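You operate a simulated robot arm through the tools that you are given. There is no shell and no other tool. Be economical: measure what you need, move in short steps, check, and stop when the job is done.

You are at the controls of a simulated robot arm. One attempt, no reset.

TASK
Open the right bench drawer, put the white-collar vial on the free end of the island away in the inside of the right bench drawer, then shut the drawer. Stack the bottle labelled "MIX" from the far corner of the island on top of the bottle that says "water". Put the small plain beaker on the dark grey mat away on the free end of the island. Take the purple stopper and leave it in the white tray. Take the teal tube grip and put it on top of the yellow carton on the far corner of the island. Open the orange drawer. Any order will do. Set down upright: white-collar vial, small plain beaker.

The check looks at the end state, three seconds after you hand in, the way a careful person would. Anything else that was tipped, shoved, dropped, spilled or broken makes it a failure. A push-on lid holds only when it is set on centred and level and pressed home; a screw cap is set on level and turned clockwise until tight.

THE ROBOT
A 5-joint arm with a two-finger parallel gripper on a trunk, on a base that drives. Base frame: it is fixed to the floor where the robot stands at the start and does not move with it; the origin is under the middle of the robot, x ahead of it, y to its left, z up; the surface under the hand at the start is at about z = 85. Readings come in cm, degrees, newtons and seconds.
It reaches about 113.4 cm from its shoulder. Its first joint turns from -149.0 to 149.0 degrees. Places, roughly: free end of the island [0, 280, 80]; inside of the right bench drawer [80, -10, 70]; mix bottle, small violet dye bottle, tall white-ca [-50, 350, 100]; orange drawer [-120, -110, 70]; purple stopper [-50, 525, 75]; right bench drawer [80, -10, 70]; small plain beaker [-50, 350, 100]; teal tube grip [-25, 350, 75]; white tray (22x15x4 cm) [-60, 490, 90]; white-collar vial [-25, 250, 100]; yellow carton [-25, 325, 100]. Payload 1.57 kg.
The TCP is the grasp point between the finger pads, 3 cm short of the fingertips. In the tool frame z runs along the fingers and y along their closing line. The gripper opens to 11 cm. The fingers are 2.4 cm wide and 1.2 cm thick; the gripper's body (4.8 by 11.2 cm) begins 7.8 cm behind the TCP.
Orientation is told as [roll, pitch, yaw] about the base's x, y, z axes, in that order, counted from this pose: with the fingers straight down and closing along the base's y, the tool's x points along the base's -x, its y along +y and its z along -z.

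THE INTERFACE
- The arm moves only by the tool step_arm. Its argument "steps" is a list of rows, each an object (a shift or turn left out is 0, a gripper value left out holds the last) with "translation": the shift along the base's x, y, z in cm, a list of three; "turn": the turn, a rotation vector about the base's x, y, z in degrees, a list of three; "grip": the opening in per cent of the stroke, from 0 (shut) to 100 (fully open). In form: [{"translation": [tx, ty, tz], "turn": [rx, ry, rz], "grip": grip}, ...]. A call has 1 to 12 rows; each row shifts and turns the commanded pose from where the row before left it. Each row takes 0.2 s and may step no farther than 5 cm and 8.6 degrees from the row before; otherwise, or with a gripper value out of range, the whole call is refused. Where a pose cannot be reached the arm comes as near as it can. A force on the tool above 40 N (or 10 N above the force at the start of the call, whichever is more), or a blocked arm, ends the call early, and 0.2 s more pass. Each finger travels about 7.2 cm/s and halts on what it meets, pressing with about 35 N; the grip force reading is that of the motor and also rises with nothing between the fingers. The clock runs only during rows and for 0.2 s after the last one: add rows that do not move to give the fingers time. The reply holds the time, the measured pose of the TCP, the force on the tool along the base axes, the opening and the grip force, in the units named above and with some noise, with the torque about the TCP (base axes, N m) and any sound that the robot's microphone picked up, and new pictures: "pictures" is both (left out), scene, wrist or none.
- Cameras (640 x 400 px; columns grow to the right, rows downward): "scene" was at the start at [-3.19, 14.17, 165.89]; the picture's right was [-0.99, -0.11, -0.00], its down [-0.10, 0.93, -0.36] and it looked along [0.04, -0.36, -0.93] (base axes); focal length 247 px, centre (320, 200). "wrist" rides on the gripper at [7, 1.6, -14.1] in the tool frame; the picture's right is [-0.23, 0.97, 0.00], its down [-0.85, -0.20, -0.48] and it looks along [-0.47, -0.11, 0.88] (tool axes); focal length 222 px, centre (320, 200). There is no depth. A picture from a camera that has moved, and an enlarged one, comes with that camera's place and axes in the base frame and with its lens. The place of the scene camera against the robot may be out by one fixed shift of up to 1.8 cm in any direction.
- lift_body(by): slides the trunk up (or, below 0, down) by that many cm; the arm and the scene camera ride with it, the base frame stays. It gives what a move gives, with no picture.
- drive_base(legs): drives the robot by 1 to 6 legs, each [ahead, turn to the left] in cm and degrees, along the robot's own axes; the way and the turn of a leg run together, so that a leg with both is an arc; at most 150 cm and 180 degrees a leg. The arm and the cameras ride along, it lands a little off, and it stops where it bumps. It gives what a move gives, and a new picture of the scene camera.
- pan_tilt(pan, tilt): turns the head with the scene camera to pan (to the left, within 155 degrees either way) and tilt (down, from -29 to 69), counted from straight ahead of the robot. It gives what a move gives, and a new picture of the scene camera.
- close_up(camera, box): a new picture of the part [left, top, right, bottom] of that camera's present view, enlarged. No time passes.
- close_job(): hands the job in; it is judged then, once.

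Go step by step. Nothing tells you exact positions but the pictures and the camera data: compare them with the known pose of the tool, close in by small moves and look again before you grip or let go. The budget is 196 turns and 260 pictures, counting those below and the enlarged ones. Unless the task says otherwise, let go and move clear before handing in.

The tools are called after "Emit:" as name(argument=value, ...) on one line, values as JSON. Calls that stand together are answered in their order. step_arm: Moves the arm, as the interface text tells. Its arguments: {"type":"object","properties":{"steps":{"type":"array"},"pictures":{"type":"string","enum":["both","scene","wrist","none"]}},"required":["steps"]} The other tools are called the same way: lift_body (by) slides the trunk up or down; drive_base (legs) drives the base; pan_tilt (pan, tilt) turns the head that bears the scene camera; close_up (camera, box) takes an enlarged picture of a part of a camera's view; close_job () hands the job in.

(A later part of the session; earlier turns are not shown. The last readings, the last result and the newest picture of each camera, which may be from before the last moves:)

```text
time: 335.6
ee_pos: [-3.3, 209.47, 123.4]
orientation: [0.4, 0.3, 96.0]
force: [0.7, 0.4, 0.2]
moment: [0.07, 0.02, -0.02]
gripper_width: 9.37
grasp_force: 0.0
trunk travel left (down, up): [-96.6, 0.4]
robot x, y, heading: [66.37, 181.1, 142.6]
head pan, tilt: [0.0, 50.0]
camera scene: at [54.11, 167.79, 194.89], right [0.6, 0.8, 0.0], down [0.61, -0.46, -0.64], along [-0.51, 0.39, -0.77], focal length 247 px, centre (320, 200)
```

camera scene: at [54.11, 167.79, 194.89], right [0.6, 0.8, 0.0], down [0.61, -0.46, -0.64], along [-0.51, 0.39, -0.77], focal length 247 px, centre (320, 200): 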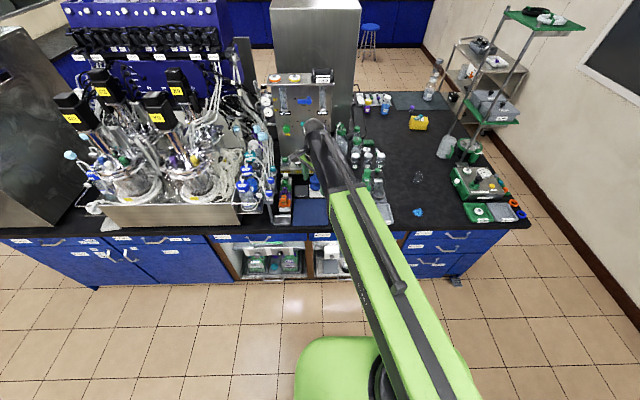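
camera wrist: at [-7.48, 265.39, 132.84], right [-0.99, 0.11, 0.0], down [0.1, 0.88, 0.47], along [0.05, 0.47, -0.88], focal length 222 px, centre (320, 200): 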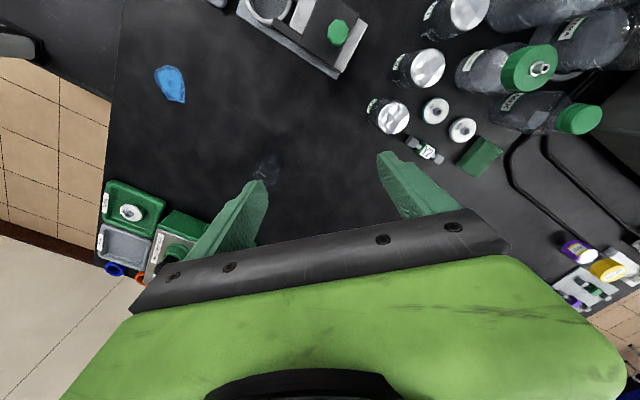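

Emit:
step_arm(steps=[{"translation": [1, 4.4, 0]}, {"translation": [1, 4.4, 0]}, {"translation": [1, 4.4, 0]}, {"translation": [1, 4.4, 0]}, {"translation": [0.8, 4.4, 0]}, {"translation": [0, 0, 0]}], pictures="none")

Emit:
drive_base(legs=[[25, 0]])

Emit:
step_arm(steps=[{"translation": [0, 0, 0]}], pictures="wrist")

```text
time: 337.0
ee_pos: [1.48, 231.66, 123.31]
orientation: [0.4, 0.2, 96.0]
force: [-0.4, -0.6, 0.7]
moment: [0.01, -0.02, 0.0]
gripper_width: 9.37
grasp_force: 0.2
trunk travel left (down, up): [-96.6, 0.4]
robot x, y, heading: [66.6, 180.83, 142.9]
head pan, tilt: [0.0, 50.0]
```

```text
time: 338.9
ee_pos: [-18.72, 246.91, 123.15]
orientation: [0.2, 0.5, 96.1]
force: [0.0, 0.4, 0.0]
moment: [-0.01, 0.0, 0.01]
gripper_width: 9.36
grasp_force: 0.0
trunk travel left (down, up): [-96.6, 0.4]
robot x, y, heading: [46.49, 196.57, 142.8]
head pan, tilt: [0.0, 50.0]
camera scene: at [33.85, 183.65, 194.92], right [0.6, 0.8, 0.0], down [0.61, -0.46, -0.64], along [-0.51, 0.39, -0.77], focal length 247 px, centre (320, 200)
```

scene: 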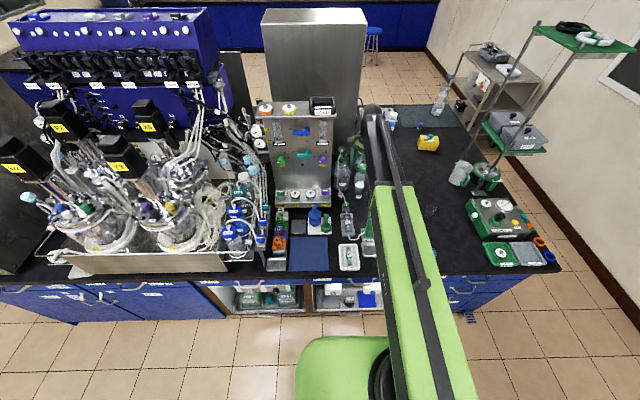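

```text
time: 339.3
ee_pos: [-18.6, 246.87, 123.15]
orientation: [0.3, 0.4, 96.1]
force: [-0.8, 0.2, -0.3]
moment: [-0.03, -0.01, 0.01]
gripper_width: 9.33
grasp_force: 0.0
trunk travel left (down, up): [-96.6, 0.4]
robot x, y, heading: [46.35, 195.9, 142.6]
head pan, tilt: [0.0, 50.0]
camera wrist: at [-19.48, 239.89, 137.39], right [-0.99, 0.12, 0.0], down [0.11, 0.87, 0.47], along [0.06, 0.47, -0.88], focal length 222 px, centre (320, 200)
```

wrist: 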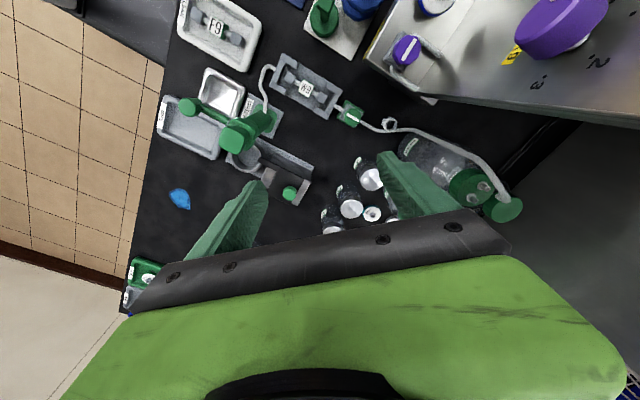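

Emit:
close_up(camera="wrist", box=[300, 70, 460, 170])

Emit:
close_up(camera="scene", box=[320, 130, 400, 180])

```text
4.00 times, centred on (380, 120) of wrist
camera zoom: at [-19.48, 239.89, 137.39], right [-0.99, 0.12, 0.0], down [0.11, 0.87, 0.47], along [0.06, 0.47, -0.88], focal length 888 px, centre (80, 520)
```

zoom: 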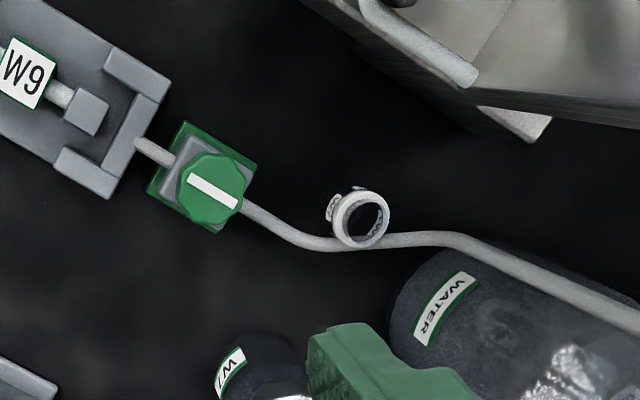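

```text
8.00 times, centred on (360, 155) of scene
camera zoom: at [33.98, 183.56, 194.93], right [0.6, 0.8, 0.0], down [0.61, -0.46, -0.64], along [-0.51, 0.39, -0.77], focal length 1974 px, centre (0, 560)
```

zoom: 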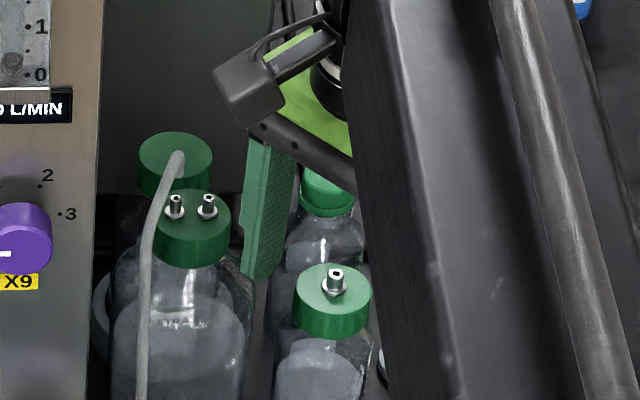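

The white-collar vial is the small open one beside the tube. I'll nudge forward 3 cm, align the fingers and look from above it.

Emit:
drive_base(legs=[[3, 0]])

Emit:
step_arm(steps=[{"translation": [-3.8, 0.2, 0], "turn": [0, 0, -4]}, {"translation": [-3.8, 0.2, 0], "turn": [0, 0, -4], "grip": 50}, {"translation": [-3.8, 0.2, 0]}, {"translation": [0, 0, 0]}, {"translation": [0, 0, 0]}], pictures="wrist")

```text
time: 340.1
ee_pos: [-21.3, 248.81, 123.2]
orientation: [0.2, 0.4, 96.1]
force: [-1.1, 0.1, -0.4]
moment: [-0.05, -0.06, -0.05]
gripper_width: 9.33
grasp_force: 0.1
trunk travel left (down, up): [-96.6, 0.4]
robot x, y, heading: [43.51, 198.26, 142.7]
head pan, tilt: [0.0, 50.0]
camera scene: at [31.23, 185.65, 194.92], right [0.6, 0.8, 0.0], down [0.61, -0.46, -0.64], along [-0.51, 0.39, -0.77], focal length 247 px, centre (320, 200)
```

scene: 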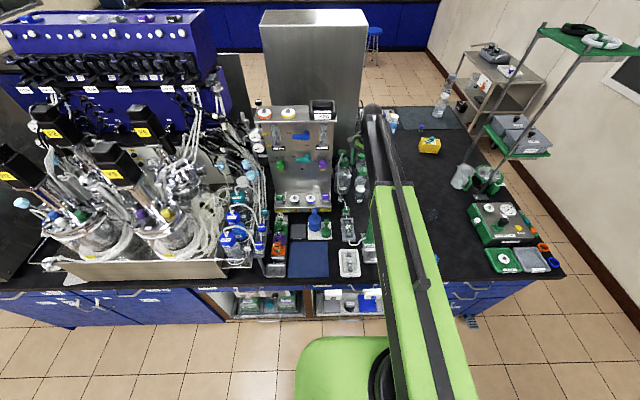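

```text
time: 341.3
ee_pos: [-32.3, 248.87, 123.41]
orientation: [0.3, 0.3, 88.1]
force: [8.4, -4.5, -3.3]
moment: [0.86, 1.25, 0.61]
gripper_width: 5.5
grasp_force: 0.1
trunk travel left (down, up): [-96.6, 0.4]
robot x, y, heading: [43.61, 198.07, 142.7]
head pan, tilt: [0.0, 50.0]
camera wrist: at [-33.99, 242.15, 137.51], right [-0.97, 0.26, 0.0], down [0.23, 0.85, 0.47], along [0.12, 0.46, -0.88], focal length 222 px, centre (320, 200)
```

wrist: 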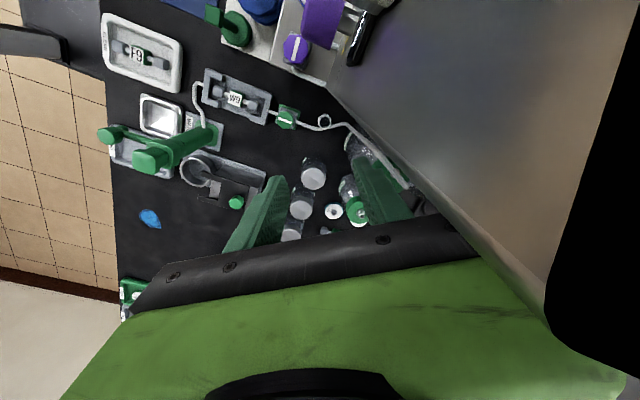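

The hand's camera touched the corner of the steel flow panel (light force). Back off at once and look closely from the scene camera.

Emit:
step_arm(steps=[{"translation": [3, 0, 0]}, {"translation": [4, -1, 0]}, {"translation": [4, -1, 0]}, {"translation": [0, 0, 0]}], pictures="none")

Emit:
close_up(camera="scene", box=[300, 170, 380, 220])

Emit:
close_up(camera="scene", box=[220, 80, 420, 205])

```text
time: 342.3
ee_pos: [-21.3, 247.05, 123.18]
orientation: [0.3, 0.2, 88.2]
force: [0.7, -0.3, 0.3]
moment: [-0.01, -0.01, 0.01]
gripper_width: 5.49
grasp_force: 0.0
trunk travel left (down, up): [-96.6, 0.4]
robot x, y, heading: [43.81, 198.11, 142.8]
head pan, tilt: [0.0, 50.0]
```

```text
8.00 times, centred on (340, 195) of scene
camera zoom: at [31.54, 185.35, 194.92], right [0.6, 0.8, 0.0], down [0.61, -0.46, -0.64], along [-0.51, 0.39, -0.77], focal length 1974 px, centre (160, 240)
```

zoom: 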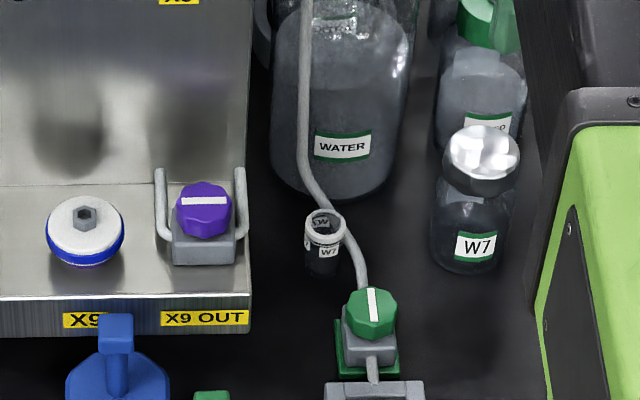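

```text
3.20 times, centred on (320, 142) of scene
camera zoom: at [31.54, 185.35, 194.92], right [0.6, 0.8, 0.0], down [0.61, -0.46, -0.64], along [-0.51, 0.39, -0.77], focal length 790 px, centre (320, 384)
```

zoom: 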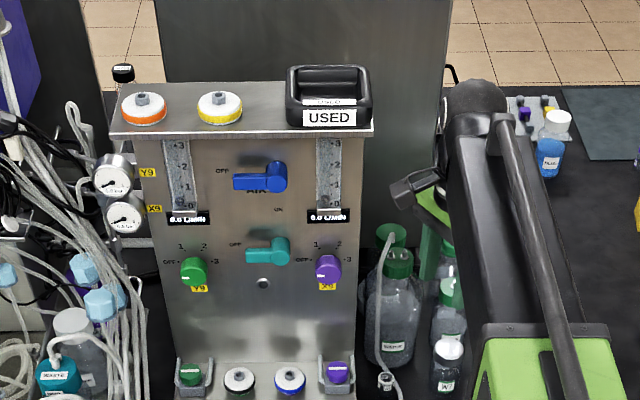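

Now I can see the layout: vial in front-right of the flow panel, tube close on its right. I'll turn the hand so its camera faces the robot, and tilt the tool ~20° toward the vial so the hand leans clear of the panel.

Emit:
step_arm(steps=[{"turn": [0, 0, 8.3]}, {"turn": [0, 0, 8.3]}, {"turn": [0, 0, 8.3]}, {"turn": [0, 0, 8.3]}, {"turn": [0, 0, 8.3]}, {"turn": [0, 0, 8.3]}, {"turn": [0, 0, 6.2]}, {"translation": [0, 0, 0]}], pictures="none")

Emit:
step_arm(steps=[{"translation": [-2.2, 1.5, 0.12], "turn": [3.9, 5.5, 0]}, {"translation": [-2.2, 1.5, 0.45], "turn": [3.9, 5.5, 0]}, {"translation": [-2.1, 1.45, 0.83], "turn": [3.9, 5.5, 0]}, {"translation": [0, 0, 0]}], pictures="wrist")

```text
time: 344.1
ee_pos: [-21.38, 247.27, 123.27]
orientation: [0.2, 0.3, 144.2]
force: [0.3, -0.2, -0.8]
moment: [0.0, 0.02, 0.03]
gripper_width: 5.47
grasp_force: 0.0
trunk travel left (down, up): [-96.6, 0.4]
robot x, y, heading: [43.98, 198.03, 142.8]
head pan, tilt: [0.0, 50.0]
```

```text
time: 345.1
ee_pos: [-28.03, 251.67, 124.84]
orientation: [0.5, -19.9, 144.2]
force: [-1.1, -1.1, 0.4]
moment: [0.04, 0.02, -0.01]
gripper_width: 5.48
grasp_force: 0.0
trunk travel left (down, up): [-96.6, 0.4]
robot x, y, heading: [43.63, 197.94, 142.8]
head pan, tilt: [0.0, 50.0]
camera wrist: at [-19.64, 243.89, 135.59], right [-0.74, -0.66, 0.09], down [-0.4, 0.54, 0.74], along [-0.54, 0.51, -0.67], focal length 222 px, centre (320, 200)
```

wrist: 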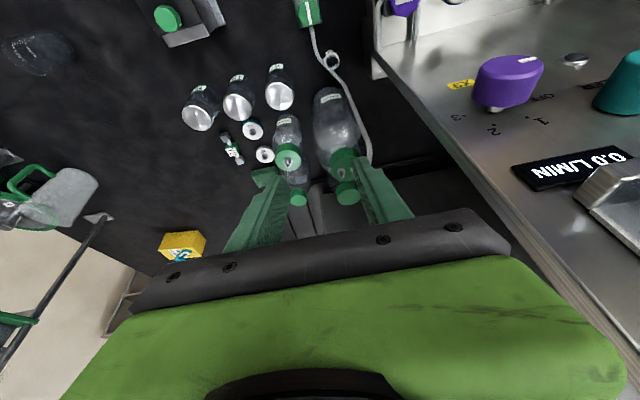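

Emit:
close_up(camera="wrist", box=[270, 10, 400, 91])

```text
4.92 times, centred on (335, 50) of wrist
camera zoom: at [-19.64, 243.89, 135.59], right [-0.74, -0.66, 0.09], down [-0.4, 0.54, 0.74], along [-0.54, 0.51, -0.67], focal length 1094 px, centre (246, 936)
```

zoom: 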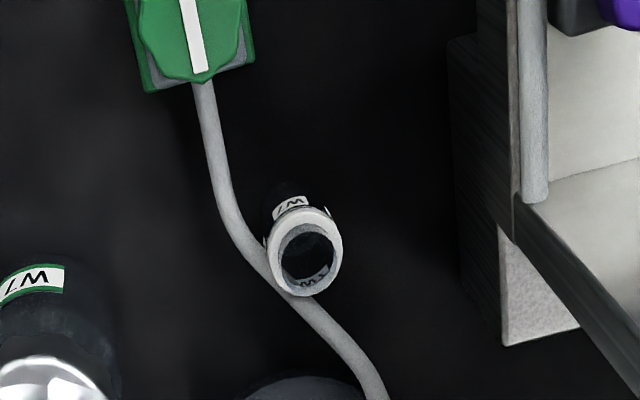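

Reach-wise this works. Lower here to ~z 107 and then move above the vial, checking forces and view.

Emit:
lift_body(by=-18)

Emit:
step_arm(steps=[{"translation": [-1.3, -0.95, 0]}, {"translation": [-1.3, -0.95, 0]}, {"translation": [-1.25, -0.9, 0]}, {"translation": [0, 0, 0]}], pictures="wrist")

Emit:
close_up(camera="wrist", box=[240, 50, 400, 150])

```text
time: 347.1
ee_pos: [-28.01, 251.75, 106.77]
orientation: [0.6, -19.9, 144.0]
force: [-0.1, -1.2, -0.3]
moment: [-0.02, 0.01, 0.02]
gripper_width: 5.52
grasp_force: 0.0
trunk travel left (down, up): [-78.6, 18.4]
robot x, y, heading: [43.6, 198.08, 142.8]
head pan, tilt: [0.0, 50.0]
```

```text
time: 348.1
ee_pos: [-31.83, 248.95, 106.58]
orientation: [0.5, -20.0, 144.0]
force: [-0.1, 0.2, 0.5]
moment: [0.04, 0.01, 0.02]
gripper_width: 5.51
grasp_force: 0.0
trunk travel left (down, up): [-78.6, 18.4]
robot x, y, heading: [43.81, 198.13, 143.0]
head pan, tilt: [0.0, 50.0]
camera wrist: at [-23.54, 241.08, 117.59], right [-0.74, -0.66, 0.09], down [-0.4, 0.54, 0.74], along [-0.54, 0.51, -0.67], focal length 222 px, centre (320, 200)
```

wrist: 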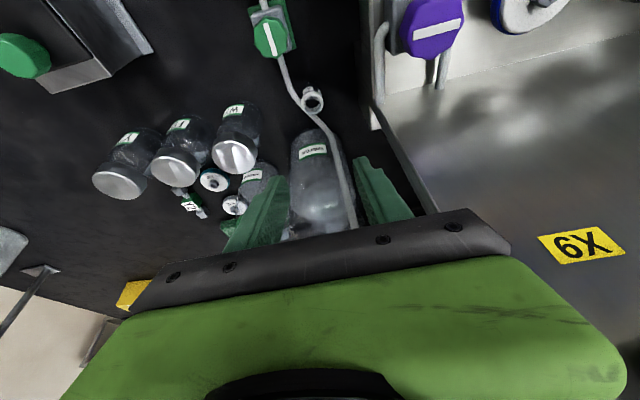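

```text
4.00 times, centred on (320, 100) of wrist
camera zoom: at [-23.54, 241.08, 117.59], right [-0.74, -0.66, 0.09], down [-0.4, 0.54, 0.74], along [-0.54, 0.51, -0.67], focal length 888 px, centre (320, 600)
```

zoom: 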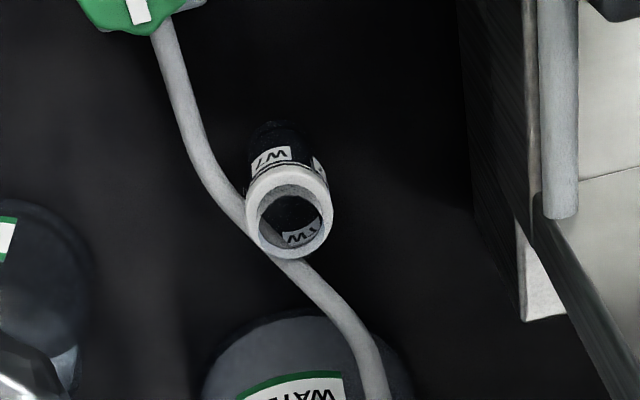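

Refined: collar top z≈90 at (-33.05, 249.4), tube top ≈87.5. Narrow the opening, adjust, and descend to just above.

Emit:
step_arm(steps=[{"translation": [-0.65, 0.05, 0], "grip": 42}, {"translation": [0, 0, 0]}, {"translation": [0, 0, 0]}], pictures="none")

Emit:
lift_body(by=-12.5)

Emit:
step_arm(steps=[{"translation": [0, 0, 0]}], pictures="wrist")

```text
time: 348.9
ee_pos: [-32.56, 248.98, 106.76]
orientation: [0.5, -19.9, 144.1]
force: [0.2, 0.1, 0.9]
moment: [-0.02, 0.0, 0.05]
gripper_width: 4.64
grasp_force: 0.0
trunk travel left (down, up): [-78.6, 18.4]
robot x, y, heading: [43.91, 197.96, 142.9]
head pan, tilt: [0.0, 50.0]
```

```text
time: 350.4
ee_pos: [-32.56, 248.96, 94.19]
orientation: [0.4, -19.9, 144.0]
force: [-0.4, 0.3, -0.2]
moment: [0.0, 0.04, -0.01]
gripper_width: 4.62
grasp_force: 0.0
trunk travel left (down, up): [-66.1, 30.9]
robot x, y, heading: [43.79, 197.95, 142.8]
head pan, tilt: [0.0, 50.0]
```

```text
time: 350.8
ee_pos: [-32.51, 248.94, 94.27]
orientation: [0.5, -19.9, 144.0]
force: [-0.8, 0.1, 0.2]
moment: [-0.04, -0.02, 0.03]
gripper_width: 4.62
grasp_force: 0.0
trunk travel left (down, up): [-66.1, 30.9]
robot x, y, heading: [43.85, 197.89, 142.6]
head pan, tilt: [0.0, 50.0]
camera wrist: at [-24.19, 241.12, 105.1], right [-0.74, -0.66, 0.09], down [-0.4, 0.54, 0.74], along [-0.54, 0.51, -0.67], focal length 222 px, centre (320, 200)
```

wrist: 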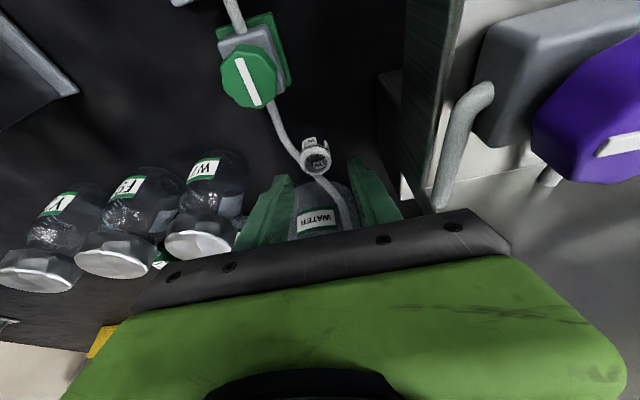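

Aligned. Descend 3.1 cm more, checking force, then close.

Emit:
lift_body(by=-3.1)

Emit:
close_up(camera="wrist", box=[220, 100, 420, 225])

```text
time: 351.6
ee_pos: [-32.54, 249.02, 91.16]
orientation: [0.4, -19.9, 144.0]
force: [-0.4, 0.5, -0.2]
moment: [0.02, -0.02, 0.02]
gripper_width: 4.61
grasp_force: 0.1
trunk travel left (down, up): [-63.0, 34.0]
robot x, y, heading: [43.75, 197.89, 142.8]
head pan, tilt: [0.0, 50.0]
```

```text
3.20 times, centred on (320, 162) of wrist
camera zoom: at [-24.19, 241.12, 101.99], right [-0.74, -0.66, 0.09], down [-0.4, 0.54, 0.74], along [-0.54, 0.51, -0.67], focal length 711 px, centre (320, 320)
```

zoom: 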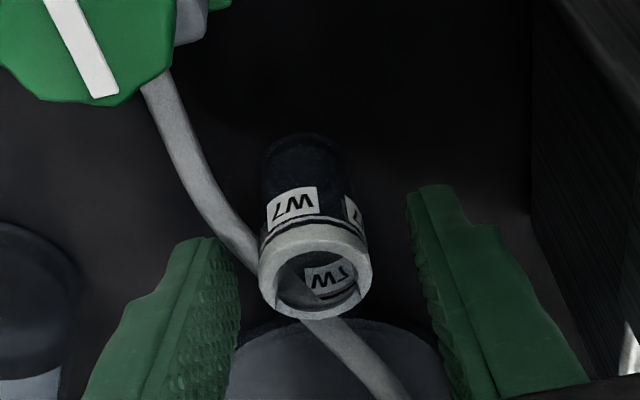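

Fingers straddle the collar. Close and check the width.

Emit:
step_arm(steps=[{"grip": 30}, {"grip": 15}, {"grip": 10}, {"grip": 10}], pictures="wrist")

Emit:
close_up(camera="wrist", box=[220, 100, 420, 225])

```text
time: 352.6
ee_pos: [-32.56, 248.92, 91.12]
orientation: [0.5, -19.8, 144.1]
force: [-0.6, -0.6, -0.1]
moment: [0.03, -0.02, 0.0]
gripper_width: 2.44
grasp_force: 35.4
trunk travel left (down, up): [-63.0, 34.0]
robot x, y, heading: [44.08, 198.08, 142.5]
head pan, tilt: [0.0, 50.0]
camera wrist: at [-24.19, 241.11, 102.0], right [-0.74, -0.66, 0.09], down [-0.4, 0.54, 0.74], along [-0.54, 0.51, -0.67], focal length 222 px, centre (320, 200)
```

wrist: 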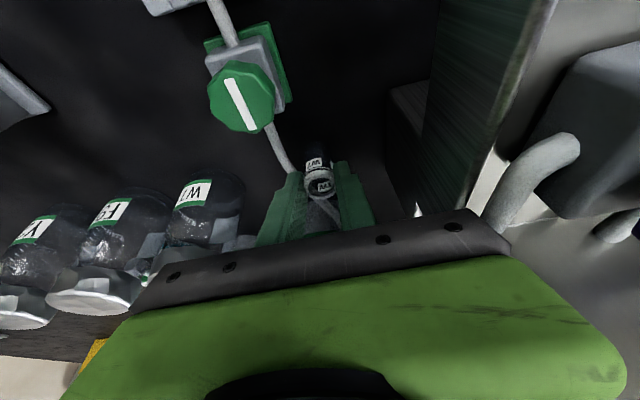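

```text
3.20 times, centred on (320, 162) of wrist
camera zoom: at [-24.19, 241.11, 102.0], right [-0.74, -0.66, 0.09], down [-0.4, 0.54, 0.74], along [-0.54, 0.51, -0.67], focal length 711 px, centre (320, 320)
```

zoom: 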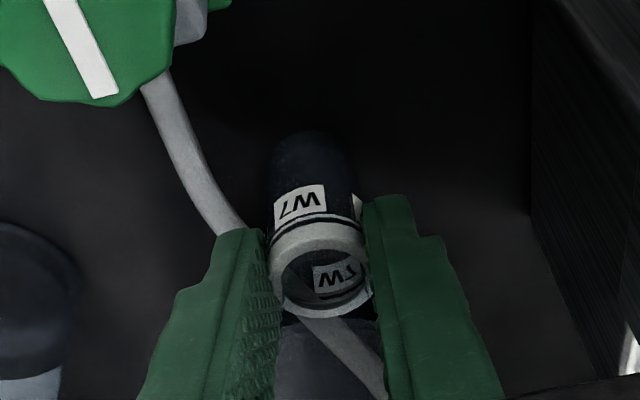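

Gripped at 2.44 cm with no side load. Lift and check.

Emit:
lift_body(by=3)

Emit:
lift_body(by=7)

Emit:
step_arm(steps=[{"translation": [0, 0, 0]}], pictures="wrist")

```text
time: 353.3
ee_pos: [-32.59, 248.92, 94.05]
orientation: [0.5, -19.9, 143.9]
force: [1.0, 0.1, 0.4]
moment: [0.02, -0.04, -0.04]
gripper_width: 2.44
grasp_force: 34.6
trunk travel left (down, up): [-66.0, 31.0]
robot x, y, heading: [44.17, 197.96, 143.1]
head pan, tilt: [0.0, 50.0]
```

```text
time: 354.4
ee_pos: [-32.57, 249.02, 101.15]
orientation: [0.5, -19.9, 143.9]
force: [-1.3, 0.6, -0.3]
moment: [-0.01, 0.02, 0.0]
gripper_width: 2.43
grasp_force: 34.9
trunk travel left (down, up): [-73.0, 24.0]
robot x, y, heading: [43.86, 197.97, 143.2]
head pan, tilt: [0.0, 50.0]
```

```text
time: 354.8
ee_pos: [-32.54, 249.0, 101.18]
orientation: [0.5, -19.9, 144.1]
force: [-0.4, 0.3, -0.6]
moment: [0.02, -0.02, -0.01]
gripper_width: 2.44
grasp_force: 35.3
trunk travel left (down, up): [-73.0, 24.0]
robot x, y, heading: [43.9, 198.48, 142.7]
head pan, tilt: [0.0, 50.0]
camera wrist: at [-24.2, 241.12, 111.99], right [-0.74, -0.66, 0.09], down [-0.4, 0.54, 0.74], along [-0.54, 0.51, -0.67], focal length 222 px, centre (320, 200)
```

wrist: 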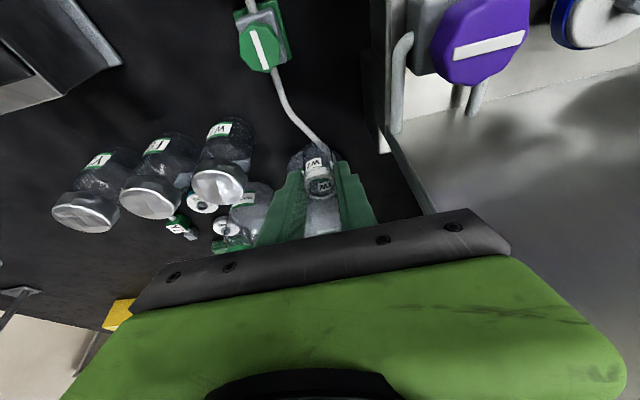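

Vial secured. Raise, back off from the island, retract, and turn around via the free side toward the bench drawer.

Emit:
lift_body(by=14)

Emit:
drive_base(legs=[[-27, 0]])

Emit:
step_arm(steps=[{"translation": [3.8, -2.7, 0]}, {"translation": [3.8, -2.7, 0]}, {"translation": [3.8, -2.7, 0]}, {"translation": [0, 0, 0]}], pictures="none")

Emit:
drive_base(legs=[[0, -134], [0, -134], [143, 0]])

```text
time: 356.5
ee_pos: [-32.67, 248.94, 115.17]
orientation: [0.5, -19.9, 144.0]
force: [0.6, 0.8, -0.6]
moment: [-0.01, -0.01, -0.03]
gripper_width: 2.44
grasp_force: 35.5
trunk travel left (down, up): [-87.0, 10.0]
robot x, y, heading: [43.84, 197.76, 142.8]
head pan, tilt: [0.0, 50.0]
```

```text
time: 358.4
ee_pos: [-10.82, 232.41, 115.3]
orientation: [0.6, -19.9, 144.2]
force: [0.0, 0.0, 0.4]
moment: [-0.04, 0.04, 0.01]
gripper_width: 2.43
grasp_force: 34.7
trunk travel left (down, up): [-87.0, 10.0]
robot x, y, heading: [65.86, 181.45, 142.8]
head pan, tilt: [0.0, 50.0]
camera scene: at [53.5, 168.76, 185.33], right [0.6, 0.8, 0.0], down [0.61, -0.46, -0.64], along [-0.51, 0.39, -0.77], focal length 247 px, centre (320, 200)
```

scene: 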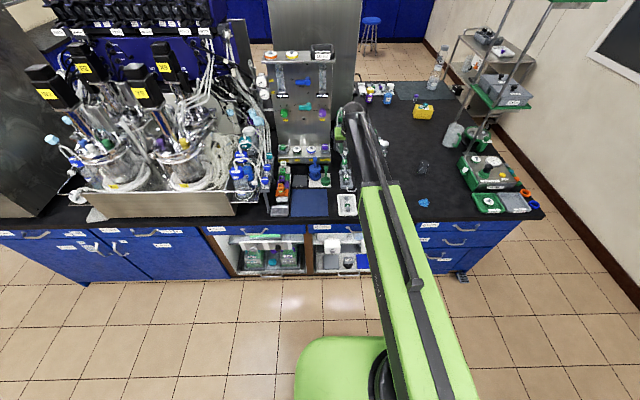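

```text
time: 359.4
ee_pos: [0.64, 224.34, 115.01]
orientation: [0.5, -19.7, 144.2]
force: [0.3, -0.5, -0.9]
moment: [0.0, 0.0, -0.05]
gripper_width: 2.43
grasp_force: 35.7
trunk travel left (down, up): [-87.0, 10.0]
robot x, y, heading: [65.54, 181.56, 142.8]
head pan, tilt: [0.0, 50.0]
```

```text
time: 377.5
ee_pos: [-52.39, -2.41, 115.25]
orientation: [0.4, -20.0, -122.7]
force: [-0.3, 0.1, -0.4]
moment: [0.0, 0.05, -0.04]
gripper_width: 2.43
grasp_force: 34.4
trunk travel left (down, up): [-87.0, 10.0]
robot x, y, heading: [-14.22, 65.27, -123.6]
head pan, tilt: [0.0, 50.0]
camera scene: at [-1.07, 52.11, 185.33], right [-0.83, 0.55, 0.0], down [0.42, 0.64, -0.64], along [-0.36, -0.54, -0.77], focal length 247 px, centre (320, 200)
```

scene: 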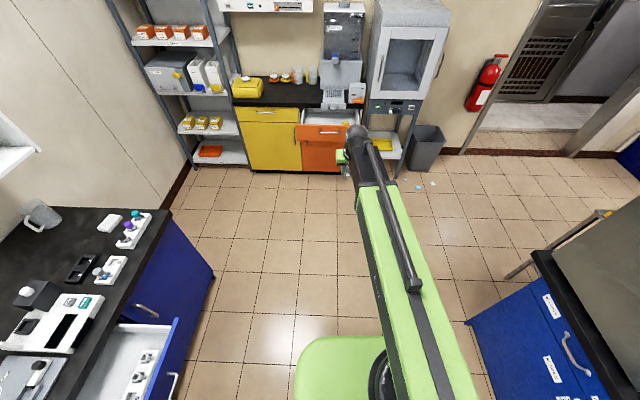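

Turn left to face the bench drawer and look into it.

Emit:
drive_base(legs=[[0, 88.5]])

Emit:
pan_tilt(pan=12, tilt=55)

Emit:
close_up(camera="scene", box=[220, 40, 420, 165])

```text
time: 381.7
ee_pos: [53.18, 25.96, 115.17]
orientation: [0.5, -19.9, -33.5]
force: [0.7, 1.2, -0.1]
moment: [-0.11, 0.01, -0.03]
gripper_width: 2.45
grasp_force: 34.7
trunk travel left (down, up): [-87.0, 10.0]
robot x, y, heading: [-12.01, 68.21, -35.2]
head pan, tilt: [0.0, 50.0]
camera scene: at [0.93, 79.43, 185.32], right [-0.58, -0.82, 0.0], down [-0.63, 0.44, -0.64], along [0.53, -0.37, -0.77], focal length 247 px, centre (320, 200)
```

scene: 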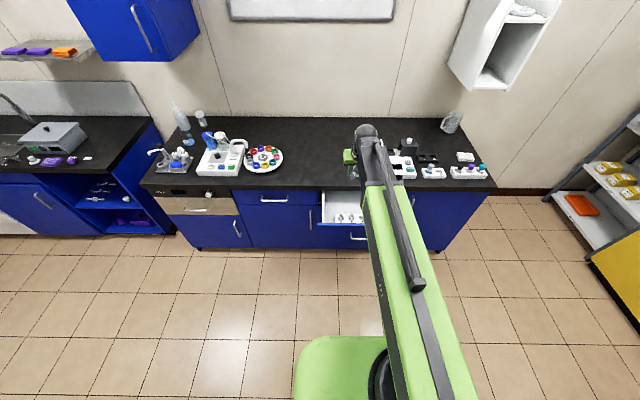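

```text
time: 382.4
ee_pos: [53.22, 25.95, 115.18]
orientation: [0.5, -20.0, -33.6]
force: [0.0, 0.0, -0.2]
moment: [0.0, 0.02, -0.01]
gripper_width: 2.44
grasp_force: 34.9
trunk travel left (down, up): [-87.0, 10.0]
robot x, y, heading: [-11.99, 68.18, -35.3]
head pan, tilt: [12.0, 55.0]
camera scene: at [1.37, 80.87, 184.67], right [-0.39, -0.92, 0.0], down [-0.75, 0.32, -0.57], along [0.53, -0.23, -0.82], focal length 247 px, centre (320, 200)
```

scene: 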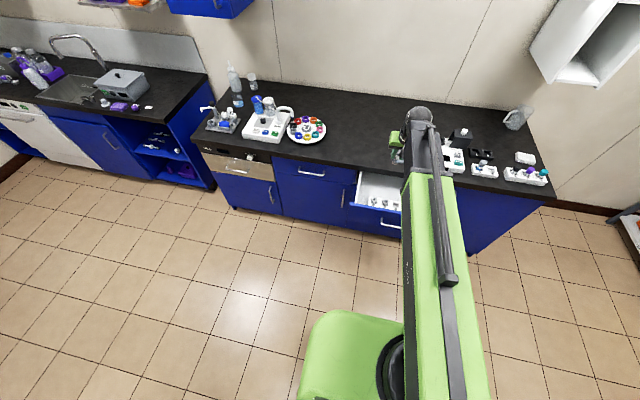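

```text
3.20 times, centred on (320, 102) of scene
camera zoom: at [1.37, 80.87, 184.67], right [-0.39, -0.92, 0.0], down [-0.75, 0.32, -0.57], along [0.53, -0.23, -0.82], focal length 790 px, centre (320, 512)
```

zoom: 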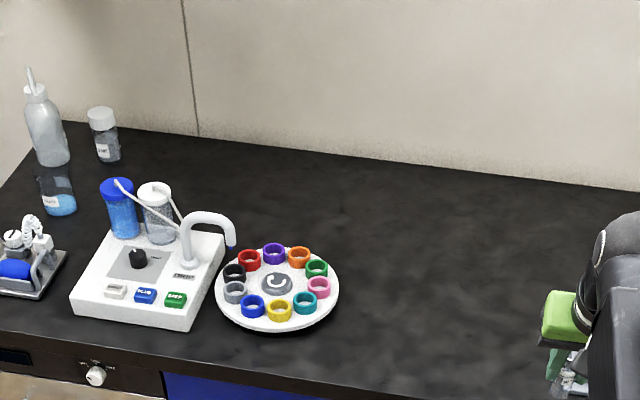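

Emit:
close_up(camera="scene", box=[320, 150, 448, 230])

```text
5.00 times, centred on (384, 190) of scene
camera zoom: at [1.37, 80.87, 184.67], right [-0.39, -0.92, 0.0], down [-0.75, 0.32, -0.57], along [0.53, -0.23, -0.82], focal length 1234 px, centre (0, 250)
```

zoom: 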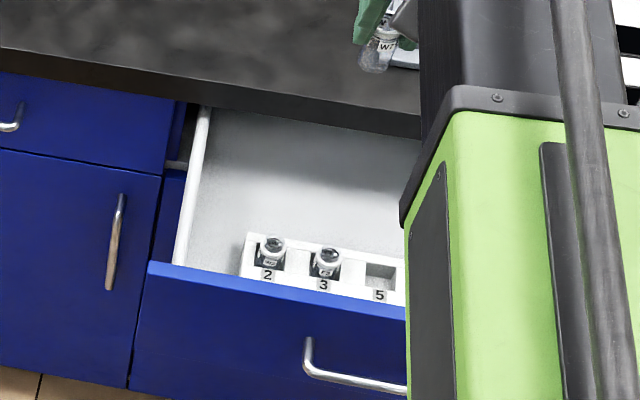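

Inside is a slotted rack near the front with free floor behind it. I'll place the vial on the floor behind the rack, near (62.8, 8.2). Move above and lower part-way.

Emit:
step_arm(steps=[{"translation": [2.26, -4.35, 0]}, {"translation": [2.26, -4.35, 0]}, {"translation": [2.26, -4.35, 0]}, {"translation": [2.26, -4.35, 0]}, {"translation": [0, 0, 0]}], pictures="none")

Emit:
lift_body(by=-18)

Emit:
step_arm(steps=[{"translation": [0, 0, 0]}], pictures="wrist")

```text
time: 383.6
ee_pos: [62.19, 8.48, 115.17]
orientation: [0.5, -19.8, -33.6]
force: [0.4, -0.6, 0.2]
moment: [0.01, 0.0, 0.02]
gripper_width: 2.46
grasp_force: 35.2
trunk travel left (down, up): [-87.0, 10.0]
robot x, y, heading: [-12.06, 68.22, -35.4]
head pan, tilt: [12.0, 55.0]
```

```text
time: 385.6
ee_pos: [62.1, 8.46, 97.11]
orientation: [0.5, -19.7, -33.6]
force: [0.4, 0.6, -0.2]
moment: [-0.01, 0.02, 0.01]
gripper_width: 2.47
grasp_force: 35.2
trunk travel left (down, up): [-69.0, 28.0]
robot x, y, heading: [-12.0, 67.95, -35.3]
head pan, tilt: [12.0, 55.0]
```

```text
time: 386.0
ee_pos: [62.22, 8.53, 97.11]
orientation: [0.4, -19.8, -33.5]
force: [-0.5, 0.0, 0.0]
moment: [-0.02, 0.02, -0.01]
gripper_width: 2.44
grasp_force: 34.9
trunk travel left (down, up): [-69.0, 28.0]
robot x, y, heading: [-11.67, 68.64, -35.2]
head pan, tilt: [12.0, 55.0]
camera wrist: at [53.63, 16.08, 108.0], right [0.71, 0.69, 0.09], down [0.42, -0.53, 0.74], along [0.56, -0.49, -0.67], focal length 222 px, centre (320, 200)
```

wrist: 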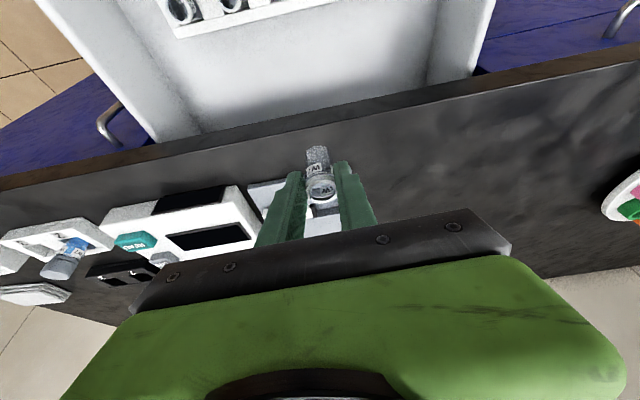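

The rack ends around s=48, leaving the left part of the drawer floor free. Shift to above that clear area (≈(66.3, 21)) and lower further.

Emit:
step_arm(steps=[{"translation": [1.2, 4.3, 0]}, {"translation": [1.2, 4.3, 0]}, {"translation": [1.2, 4.3, 0]}, {"translation": [0, 0, 0]}], pictures="none")

Emit:
lift_body(by=-8)

Emit:
step_arm(steps=[{"translation": [0, 0, 0]}], pictures="wrist")

```text
time: 387.0
ee_pos: [65.91, 21.46, 97.23]
orientation: [0.5, -19.9, -33.6]
force: [0.2, -0.7, 0.2]
moment: [0.04, 0.02, 0.0]
gripper_width: 2.42
grasp_force: 34.8
trunk travel left (down, up): [-69.0, 28.0]
robot x, y, heading: [-11.91, 67.83, -35.0]
head pan, tilt: [12.0, 55.0]
```

```text
time: 388.2
ee_pos: [65.86, 21.32, 89.15]
orientation: [0.5, -20.0, -33.6]
force: [0.6, 0.2, -0.5]
moment: [-0.01, 0.0, 0.05]
gripper_width: 2.45
grasp_force: 35.0
trunk travel left (down, up): [-61.0, 36.0]
robot x, y, heading: [-12.21, 68.36, -35.2]
head pan, tilt: [12.0, 55.0]
```

```text
time: 388.6
ee_pos: [65.95, 21.37, 89.1]
orientation: [0.5, -20.0, -33.6]
force: [-0.9, -0.1, -0.1]
moment: [-0.01, -0.04, -0.03]
gripper_width: 2.45
grasp_force: 34.6
trunk travel left (down, up): [-61.0, 36.0]
robot x, y, heading: [-11.95, 68.46, -35.2]
head pan, tilt: [12.0, 55.0]
camera wrist: at [57.29, 28.93, 100.0], right [0.71, 0.69, 0.09], down [0.42, -0.53, 0.74], along [0.56, -0.49, -0.67], focal length 222 px, centre (320, 200)
```

wrist: 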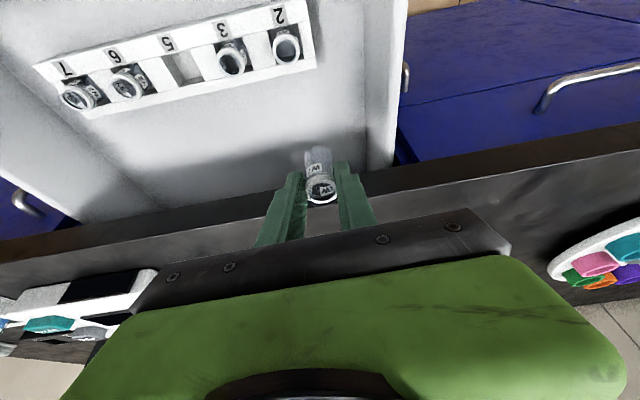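

Shift 2.5 cm left and slightly back to stay clear of the rack, then lower more.

Emit:
step_arm(steps=[{"translation": [2.0, 1.6, 0]}, {"translation": [0, 0, 0]}], pictures="none")

Emit:
lift_body(by=-9)

Emit:
step_arm(steps=[{"translation": [0, 0, 0]}], pictures="wrist")

```text
time: 389.2
ee_pos: [67.98, 22.98, 89.11]
orientation: [0.6, -19.7, -33.6]
force: [0.2, 0.5, -0.2]
moment: [0.01, 0.0, 0.01]
gripper_width: 2.46
grasp_force: 35.2
trunk travel left (down, up): [-61.0, 36.0]
robot x, y, heading: [-11.73, 68.41, -35.4]
head pan, tilt: [12.0, 55.0]
```

```text
time: 390.4
ee_pos: [68.03, 22.89, 80.16]
orientation: [0.5, -19.8, -33.6]
force: [0.0, 0.8, -0.6]
moment: [0.01, -0.03, 0.01]
gripper_width: 2.44
grasp_force: 35.0
trunk travel left (down, up): [-52.0, 45.0]
robot x, y, heading: [-11.79, 67.97, -35.1]
head pan, tilt: [12.0, 55.0]
```

```text
time: 390.8
ee_pos: [67.9, 22.89, 80.04]
orientation: [0.4, -19.7, -33.6]
force: [-0.2, 0.0, 0.0]
moment: [0.02, -0.02, 0.06]
gripper_width: 2.44
grasp_force: 35.6
trunk travel left (down, up): [-52.0, 45.0]
robot x, y, heading: [-11.81, 68.19, -35.3]
head pan, tilt: [12.0, 55.0]
camera wrist: at [59.34, 30.5, 91.0], right [0.71, 0.69, 0.09], down [0.42, -0.53, 0.74], along [0.56, -0.49, -0.67], focal length 222 px, centre (320, 200)
```

wrist: 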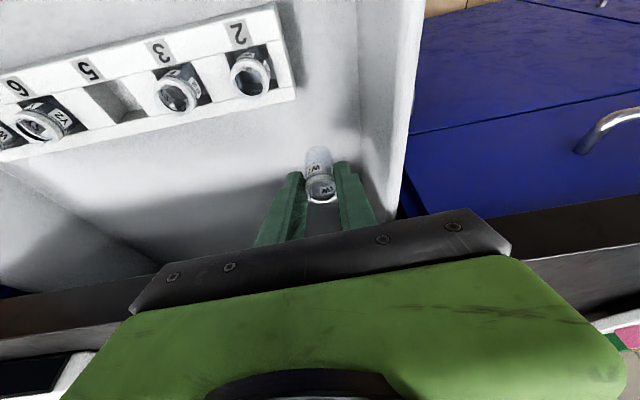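

Emit:
step_arm(steps=[{"translation": [0.5, -0.3, 0]}, {"translation": [0, 0, 0]}], pictures="none")

Emit:
lift_body(by=-4)

Emit:
lift_body(by=-1)

Emit:
close_up(camera="wrist", box=[200, 60, 440, 210])

```text
time: 391.4
ee_pos: [68.57, 22.76, 80.07]
orientation: [0.5, -19.8, -33.6]
force: [-0.9, 0.0, 0.3]
moment: [0.01, -0.01, -0.01]
gripper_width: 2.43
grasp_force: 35.2
trunk travel left (down, up): [-52.0, 45.0]
robot x, y, heading: [-11.82, 68.6, -35.3]
head pan, tilt: [12.0, 55.0]
```

```text
time: 392.3
ee_pos: [68.43, 22.68, 76.25]
orientation: [0.6, -19.9, -33.5]
force: [0.2, -0.9, -0.4]
moment: [0.0, -0.01, 0.01]
gripper_width: 2.45
grasp_force: 34.9
trunk travel left (down, up): [-48.0, 49.0]
robot x, y, heading: [-11.88, 68.06, -35.2]
head pan, tilt: [12.0, 55.0]
```

```text
time: 392.8
ee_pos: [68.41, 22.67, 75.05]
orientation: [0.4, -19.8, -33.5]
force: [-0.3, -0.7, -0.7]
moment: [0.02, 0.0, 0.02]
gripper_width: 2.44
grasp_force: 35.6
trunk travel left (down, up): [-47.0, 50.0]
robot x, y, heading: [-12.35, 68.11, -34.9]
head pan, tilt: [12.0, 55.0]
```

```text
2.67 times, centred on (320, 135) of wrist
camera zoom: at [59.85, 30.2, 86.0], right [0.71, 0.69, 0.09], down [0.42, -0.53, 0.74], along [0.56, -0.49, -0.67], focal length 592 px, centre (320, 373)
```

zoom: 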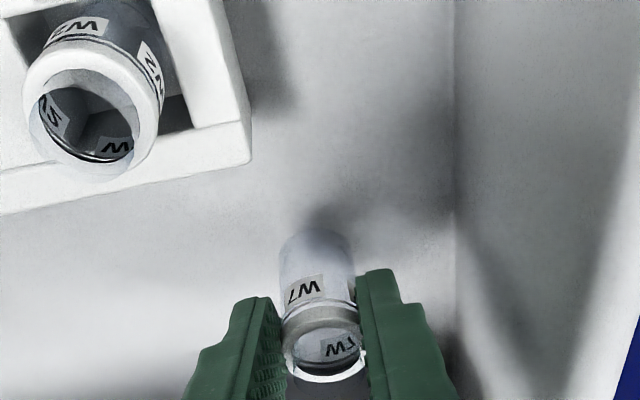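

Clear space around. Lower in small steps to contact.

Emit:
lift_body(by=-1)

Emit:
lift_body(by=-0.6)

Emit:
lift_body(by=-0.5)

```text
time: 393.4
ee_pos: [68.43, 22.63, 74.21]
orientation: [0.5, -19.9, -33.6]
force: [0.9, -0.5, -0.1]
moment: [-0.01, -0.01, 0.0]
gripper_width: 2.45
grasp_force: 34.5
trunk travel left (down, up): [-46.0, 51.0]
robot x, y, heading: [-12.1, 68.24, -35.3]
head pan, tilt: [12.0, 55.0]
```

```text
time: 394.0
ee_pos: [68.52, 22.73, 73.44]
orientation: [0.5, -19.8, -33.6]
force: [0.6, -0.6, 0.6]
moment: [0.02, 0.04, -0.02]
gripper_width: 2.46
grasp_force: 35.7
trunk travel left (down, up): [-45.4, 51.6]
robot x, y, heading: [-12.32, 68.48, -34.9]
head pan, tilt: [12.0, 55.0]
```

```text
time: 394.5
ee_pos: [68.41, 22.65, 73.34]
orientation: [0.6, -20.0, -33.7]
force: [2.1, -0.3, 25.7]
moment: [-0.26, -0.41, -0.02]
gripper_width: 2.44
grasp_force: 34.7
trunk travel left (down, up): [-44.9, 52.1]
robot x, y, heading: [-12.0, 68.16, -34.7]
head pan, tilt: [12.0, 55.0]
```

Emit:
lift_body(by=0.25)

Emit:
step_arm(steps=[{"grip": 26}, {"grip": 32}, {"grip": 42}, {"grip": 42}], pictures="none")

Emit:
close_up(camera="wrist", box=[200, 60, 440, 210])

```text
time: 395.0
ee_pos: [68.37, 22.57, 73.3]
orientation: [0.6, -19.8, -33.6]
force: [-1.2, 1.4, 6.8]
moment: [-0.02, -0.03, -0.01]
gripper_width: 2.42
grasp_force: 35.1
trunk travel left (down, up): [-45.2, 51.8]
robot x, y, heading: [-11.95, 68.16, -35.3]
head pan, tilt: [12.0, 55.0]
```

```text
time: 396.0
ee_pos: [68.43, 22.59, 73.22]
orientation: [0.5, -19.8, -33.6]
force: [-0.1, 0.5, 0.1]
moment: [0.01, 0.0, 0.02]
gripper_width: 4.63
grasp_force: 0.1
trunk travel left (down, up): [-45.2, 51.8]
robot x, y, heading: [-12.23, 68.36, -35.0]
head pan, tilt: [12.0, 55.0]
```

```text
2.67 times, centred on (320, 135) of wrist
camera zoom: at [59.85, 30.2, 84.15], right [0.71, 0.69, 0.09], down [0.42, -0.53, 0.74], along [0.56, -0.49, -0.67], focal length 592 px, centre (320, 373)
```

zoom: 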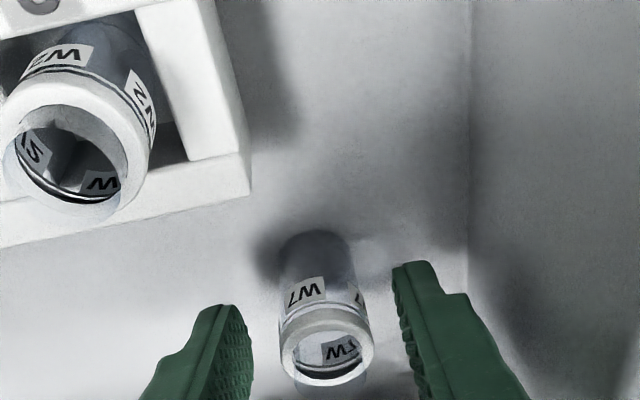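

Vial stands upright inside. Raise the hand, back up 6 cm, and bring the closed fingers in front of the drawer handle to push it shut.

Emit:
lift_body(by=25)

Emit:
drive_base(legs=[[-7, 0]])

Emit:
step_arm(steps=[{"translation": [-4.7, 0.1, 0], "grip": 0}, {"translation": [-4.7, 0.1, 0]}, {"translation": [-4.7, 0.1, 0]}, {"translation": [-4.7, 0.1, 0]}, {"translation": [-4.7, 0.1, 0]}, {"translation": [-4.7, 0.1, 0]}, {"translation": [0, 0, 0]}], pictures="both")

```text
time: 398.6
ee_pos: [68.42, 22.73, 98.15]
orientation: [0.4, -19.8, -33.6]
force: [-0.3, 0.5, -0.6]
moment: [-0.01, -0.01, -0.02]
gripper_width: 4.62
grasp_force: 0.1
trunk travel left (down, up): [-70.2, 26.8]
robot x, y, heading: [-11.91, 68.49, -35.4]
head pan, tilt: [12.0, 55.0]
```

```text
time: 399.6
ee_pos: [62.47, 27.0, 98.41]
orientation: [0.5, -19.9, -33.6]
force: [0.5, 0.5, 1.2]
moment: [0.01, 0.0, 0.01]
gripper_width: 4.63
grasp_force: 0.1
trunk travel left (down, up): [-70.2, 26.8]
robot x, y, heading: [-17.45, 72.37, -35.2]
head pan, tilt: [12.0, 55.0]
camera scene: at [-4.76, 85.09, 167.83], right [-0.39, -0.92, 0.0], down [-0.75, 0.32, -0.57], along [0.53, -0.23, -0.82], focal length 247 px, centre (320, 200)
```

scene: 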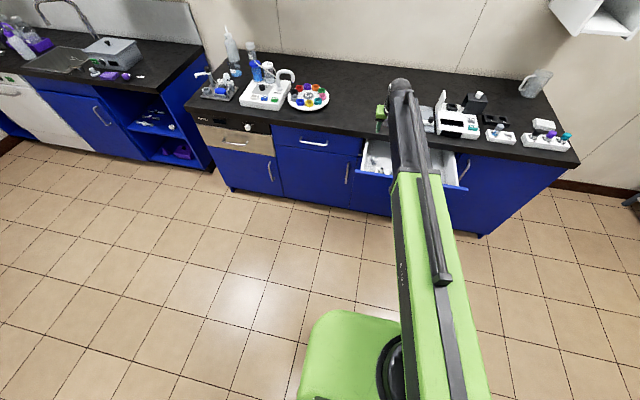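

```text
time: 401.2
ee_pos: [34.07, 27.5, 98.27]
orientation: [0.5, -19.8, -33.6]
force: [-0.4, -0.2, -0.5]
moment: [0.0, 0.01, -0.02]
gripper_width: 0.0
grasp_force: 21.3
trunk travel left (down, up): [-70.2, 26.8]
robot x, y, heading: [-17.77, 72.66, -35.2]
head pan, tilt: [12.0, 55.0]
camera scene: at [-4.61, 84.97, 167.83], right [-0.39, -0.92, 0.0], down [-0.75, 0.32, -0.57], along [0.53, -0.23, -0.82], focal length 247 px, centre (320, 200)
camera wrist: at [25.56, 35.08, 109.14], right [0.71, 0.69, 0.09], down [0.42, -0.53, 0.74], along [0.56, -0.49, -0.67], focal length 222 px, centre (320, 200)
```

scene: 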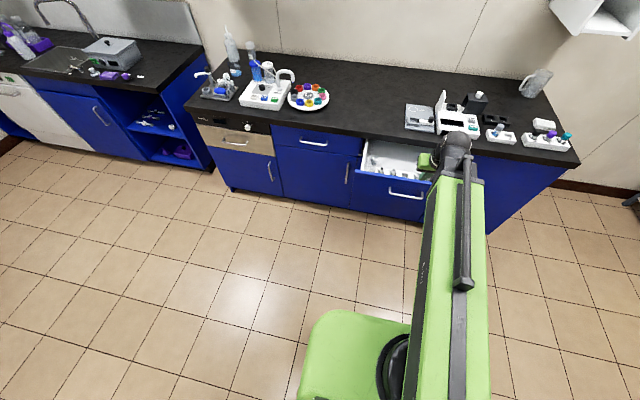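
wrist: 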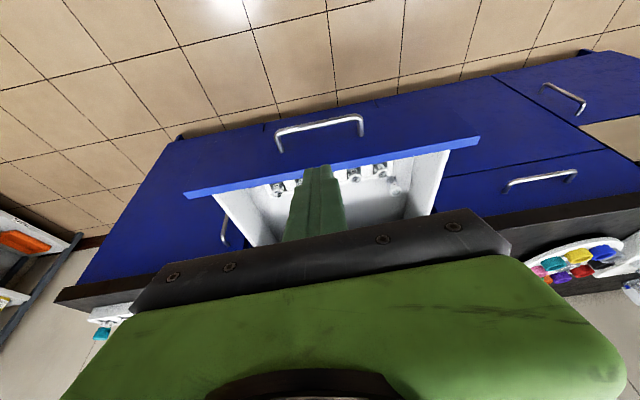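

The handle bar is right ahead of the fingers. Lower to bar height and advance slowly.

Emit:
lift_body(by=-23)

Emit:
step_arm(steps=[{"translation": [1.6, -1.15, 0]}, {"translation": [1.6, -1.15, 0]}, {"translation": [0, 0, 0]}], pictures="wrist")

```text
time: 403.6
ee_pos: [34.18, 27.49, 75.32]
orientation: [0.5, -19.8, -33.6]
force: [-1.3, -0.7, -0.5]
moment: [0.02, 0.02, 0.01]
gripper_width: 0.0
grasp_force: 21.9
trunk travel left (down, up): [-47.2, 49.8]
robot x, y, heading: [-18.16, 72.22, -35.3]
head pan, tilt: [12.0, 55.0]
```

```text
time: 404.4
ee_pos: [37.28, 25.22, 75.34]
orientation: [0.5, -19.8, -33.6]
force: [0.3, 0.2, -0.7]
moment: [0.01, -0.01, 0.0]
gripper_width: 0.0
grasp_force: 21.4
trunk travel left (down, up): [-47.2, 49.8]
robot x, y, heading: [-18.01, 72.54, -35.1]
head pan, tilt: [12.0, 55.0]
camera wrist: at [28.79, 32.79, 86.15], right [0.71, 0.69, 0.09], down [0.42, -0.53, 0.74], along [0.56, -0.49, -0.67], focal length 222 px, centre (320, 200)
```

wrist: 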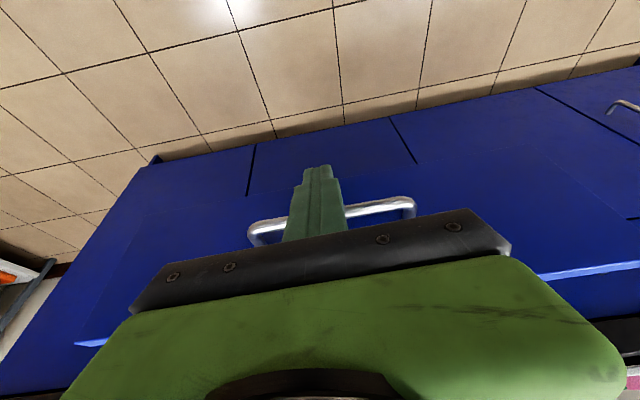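

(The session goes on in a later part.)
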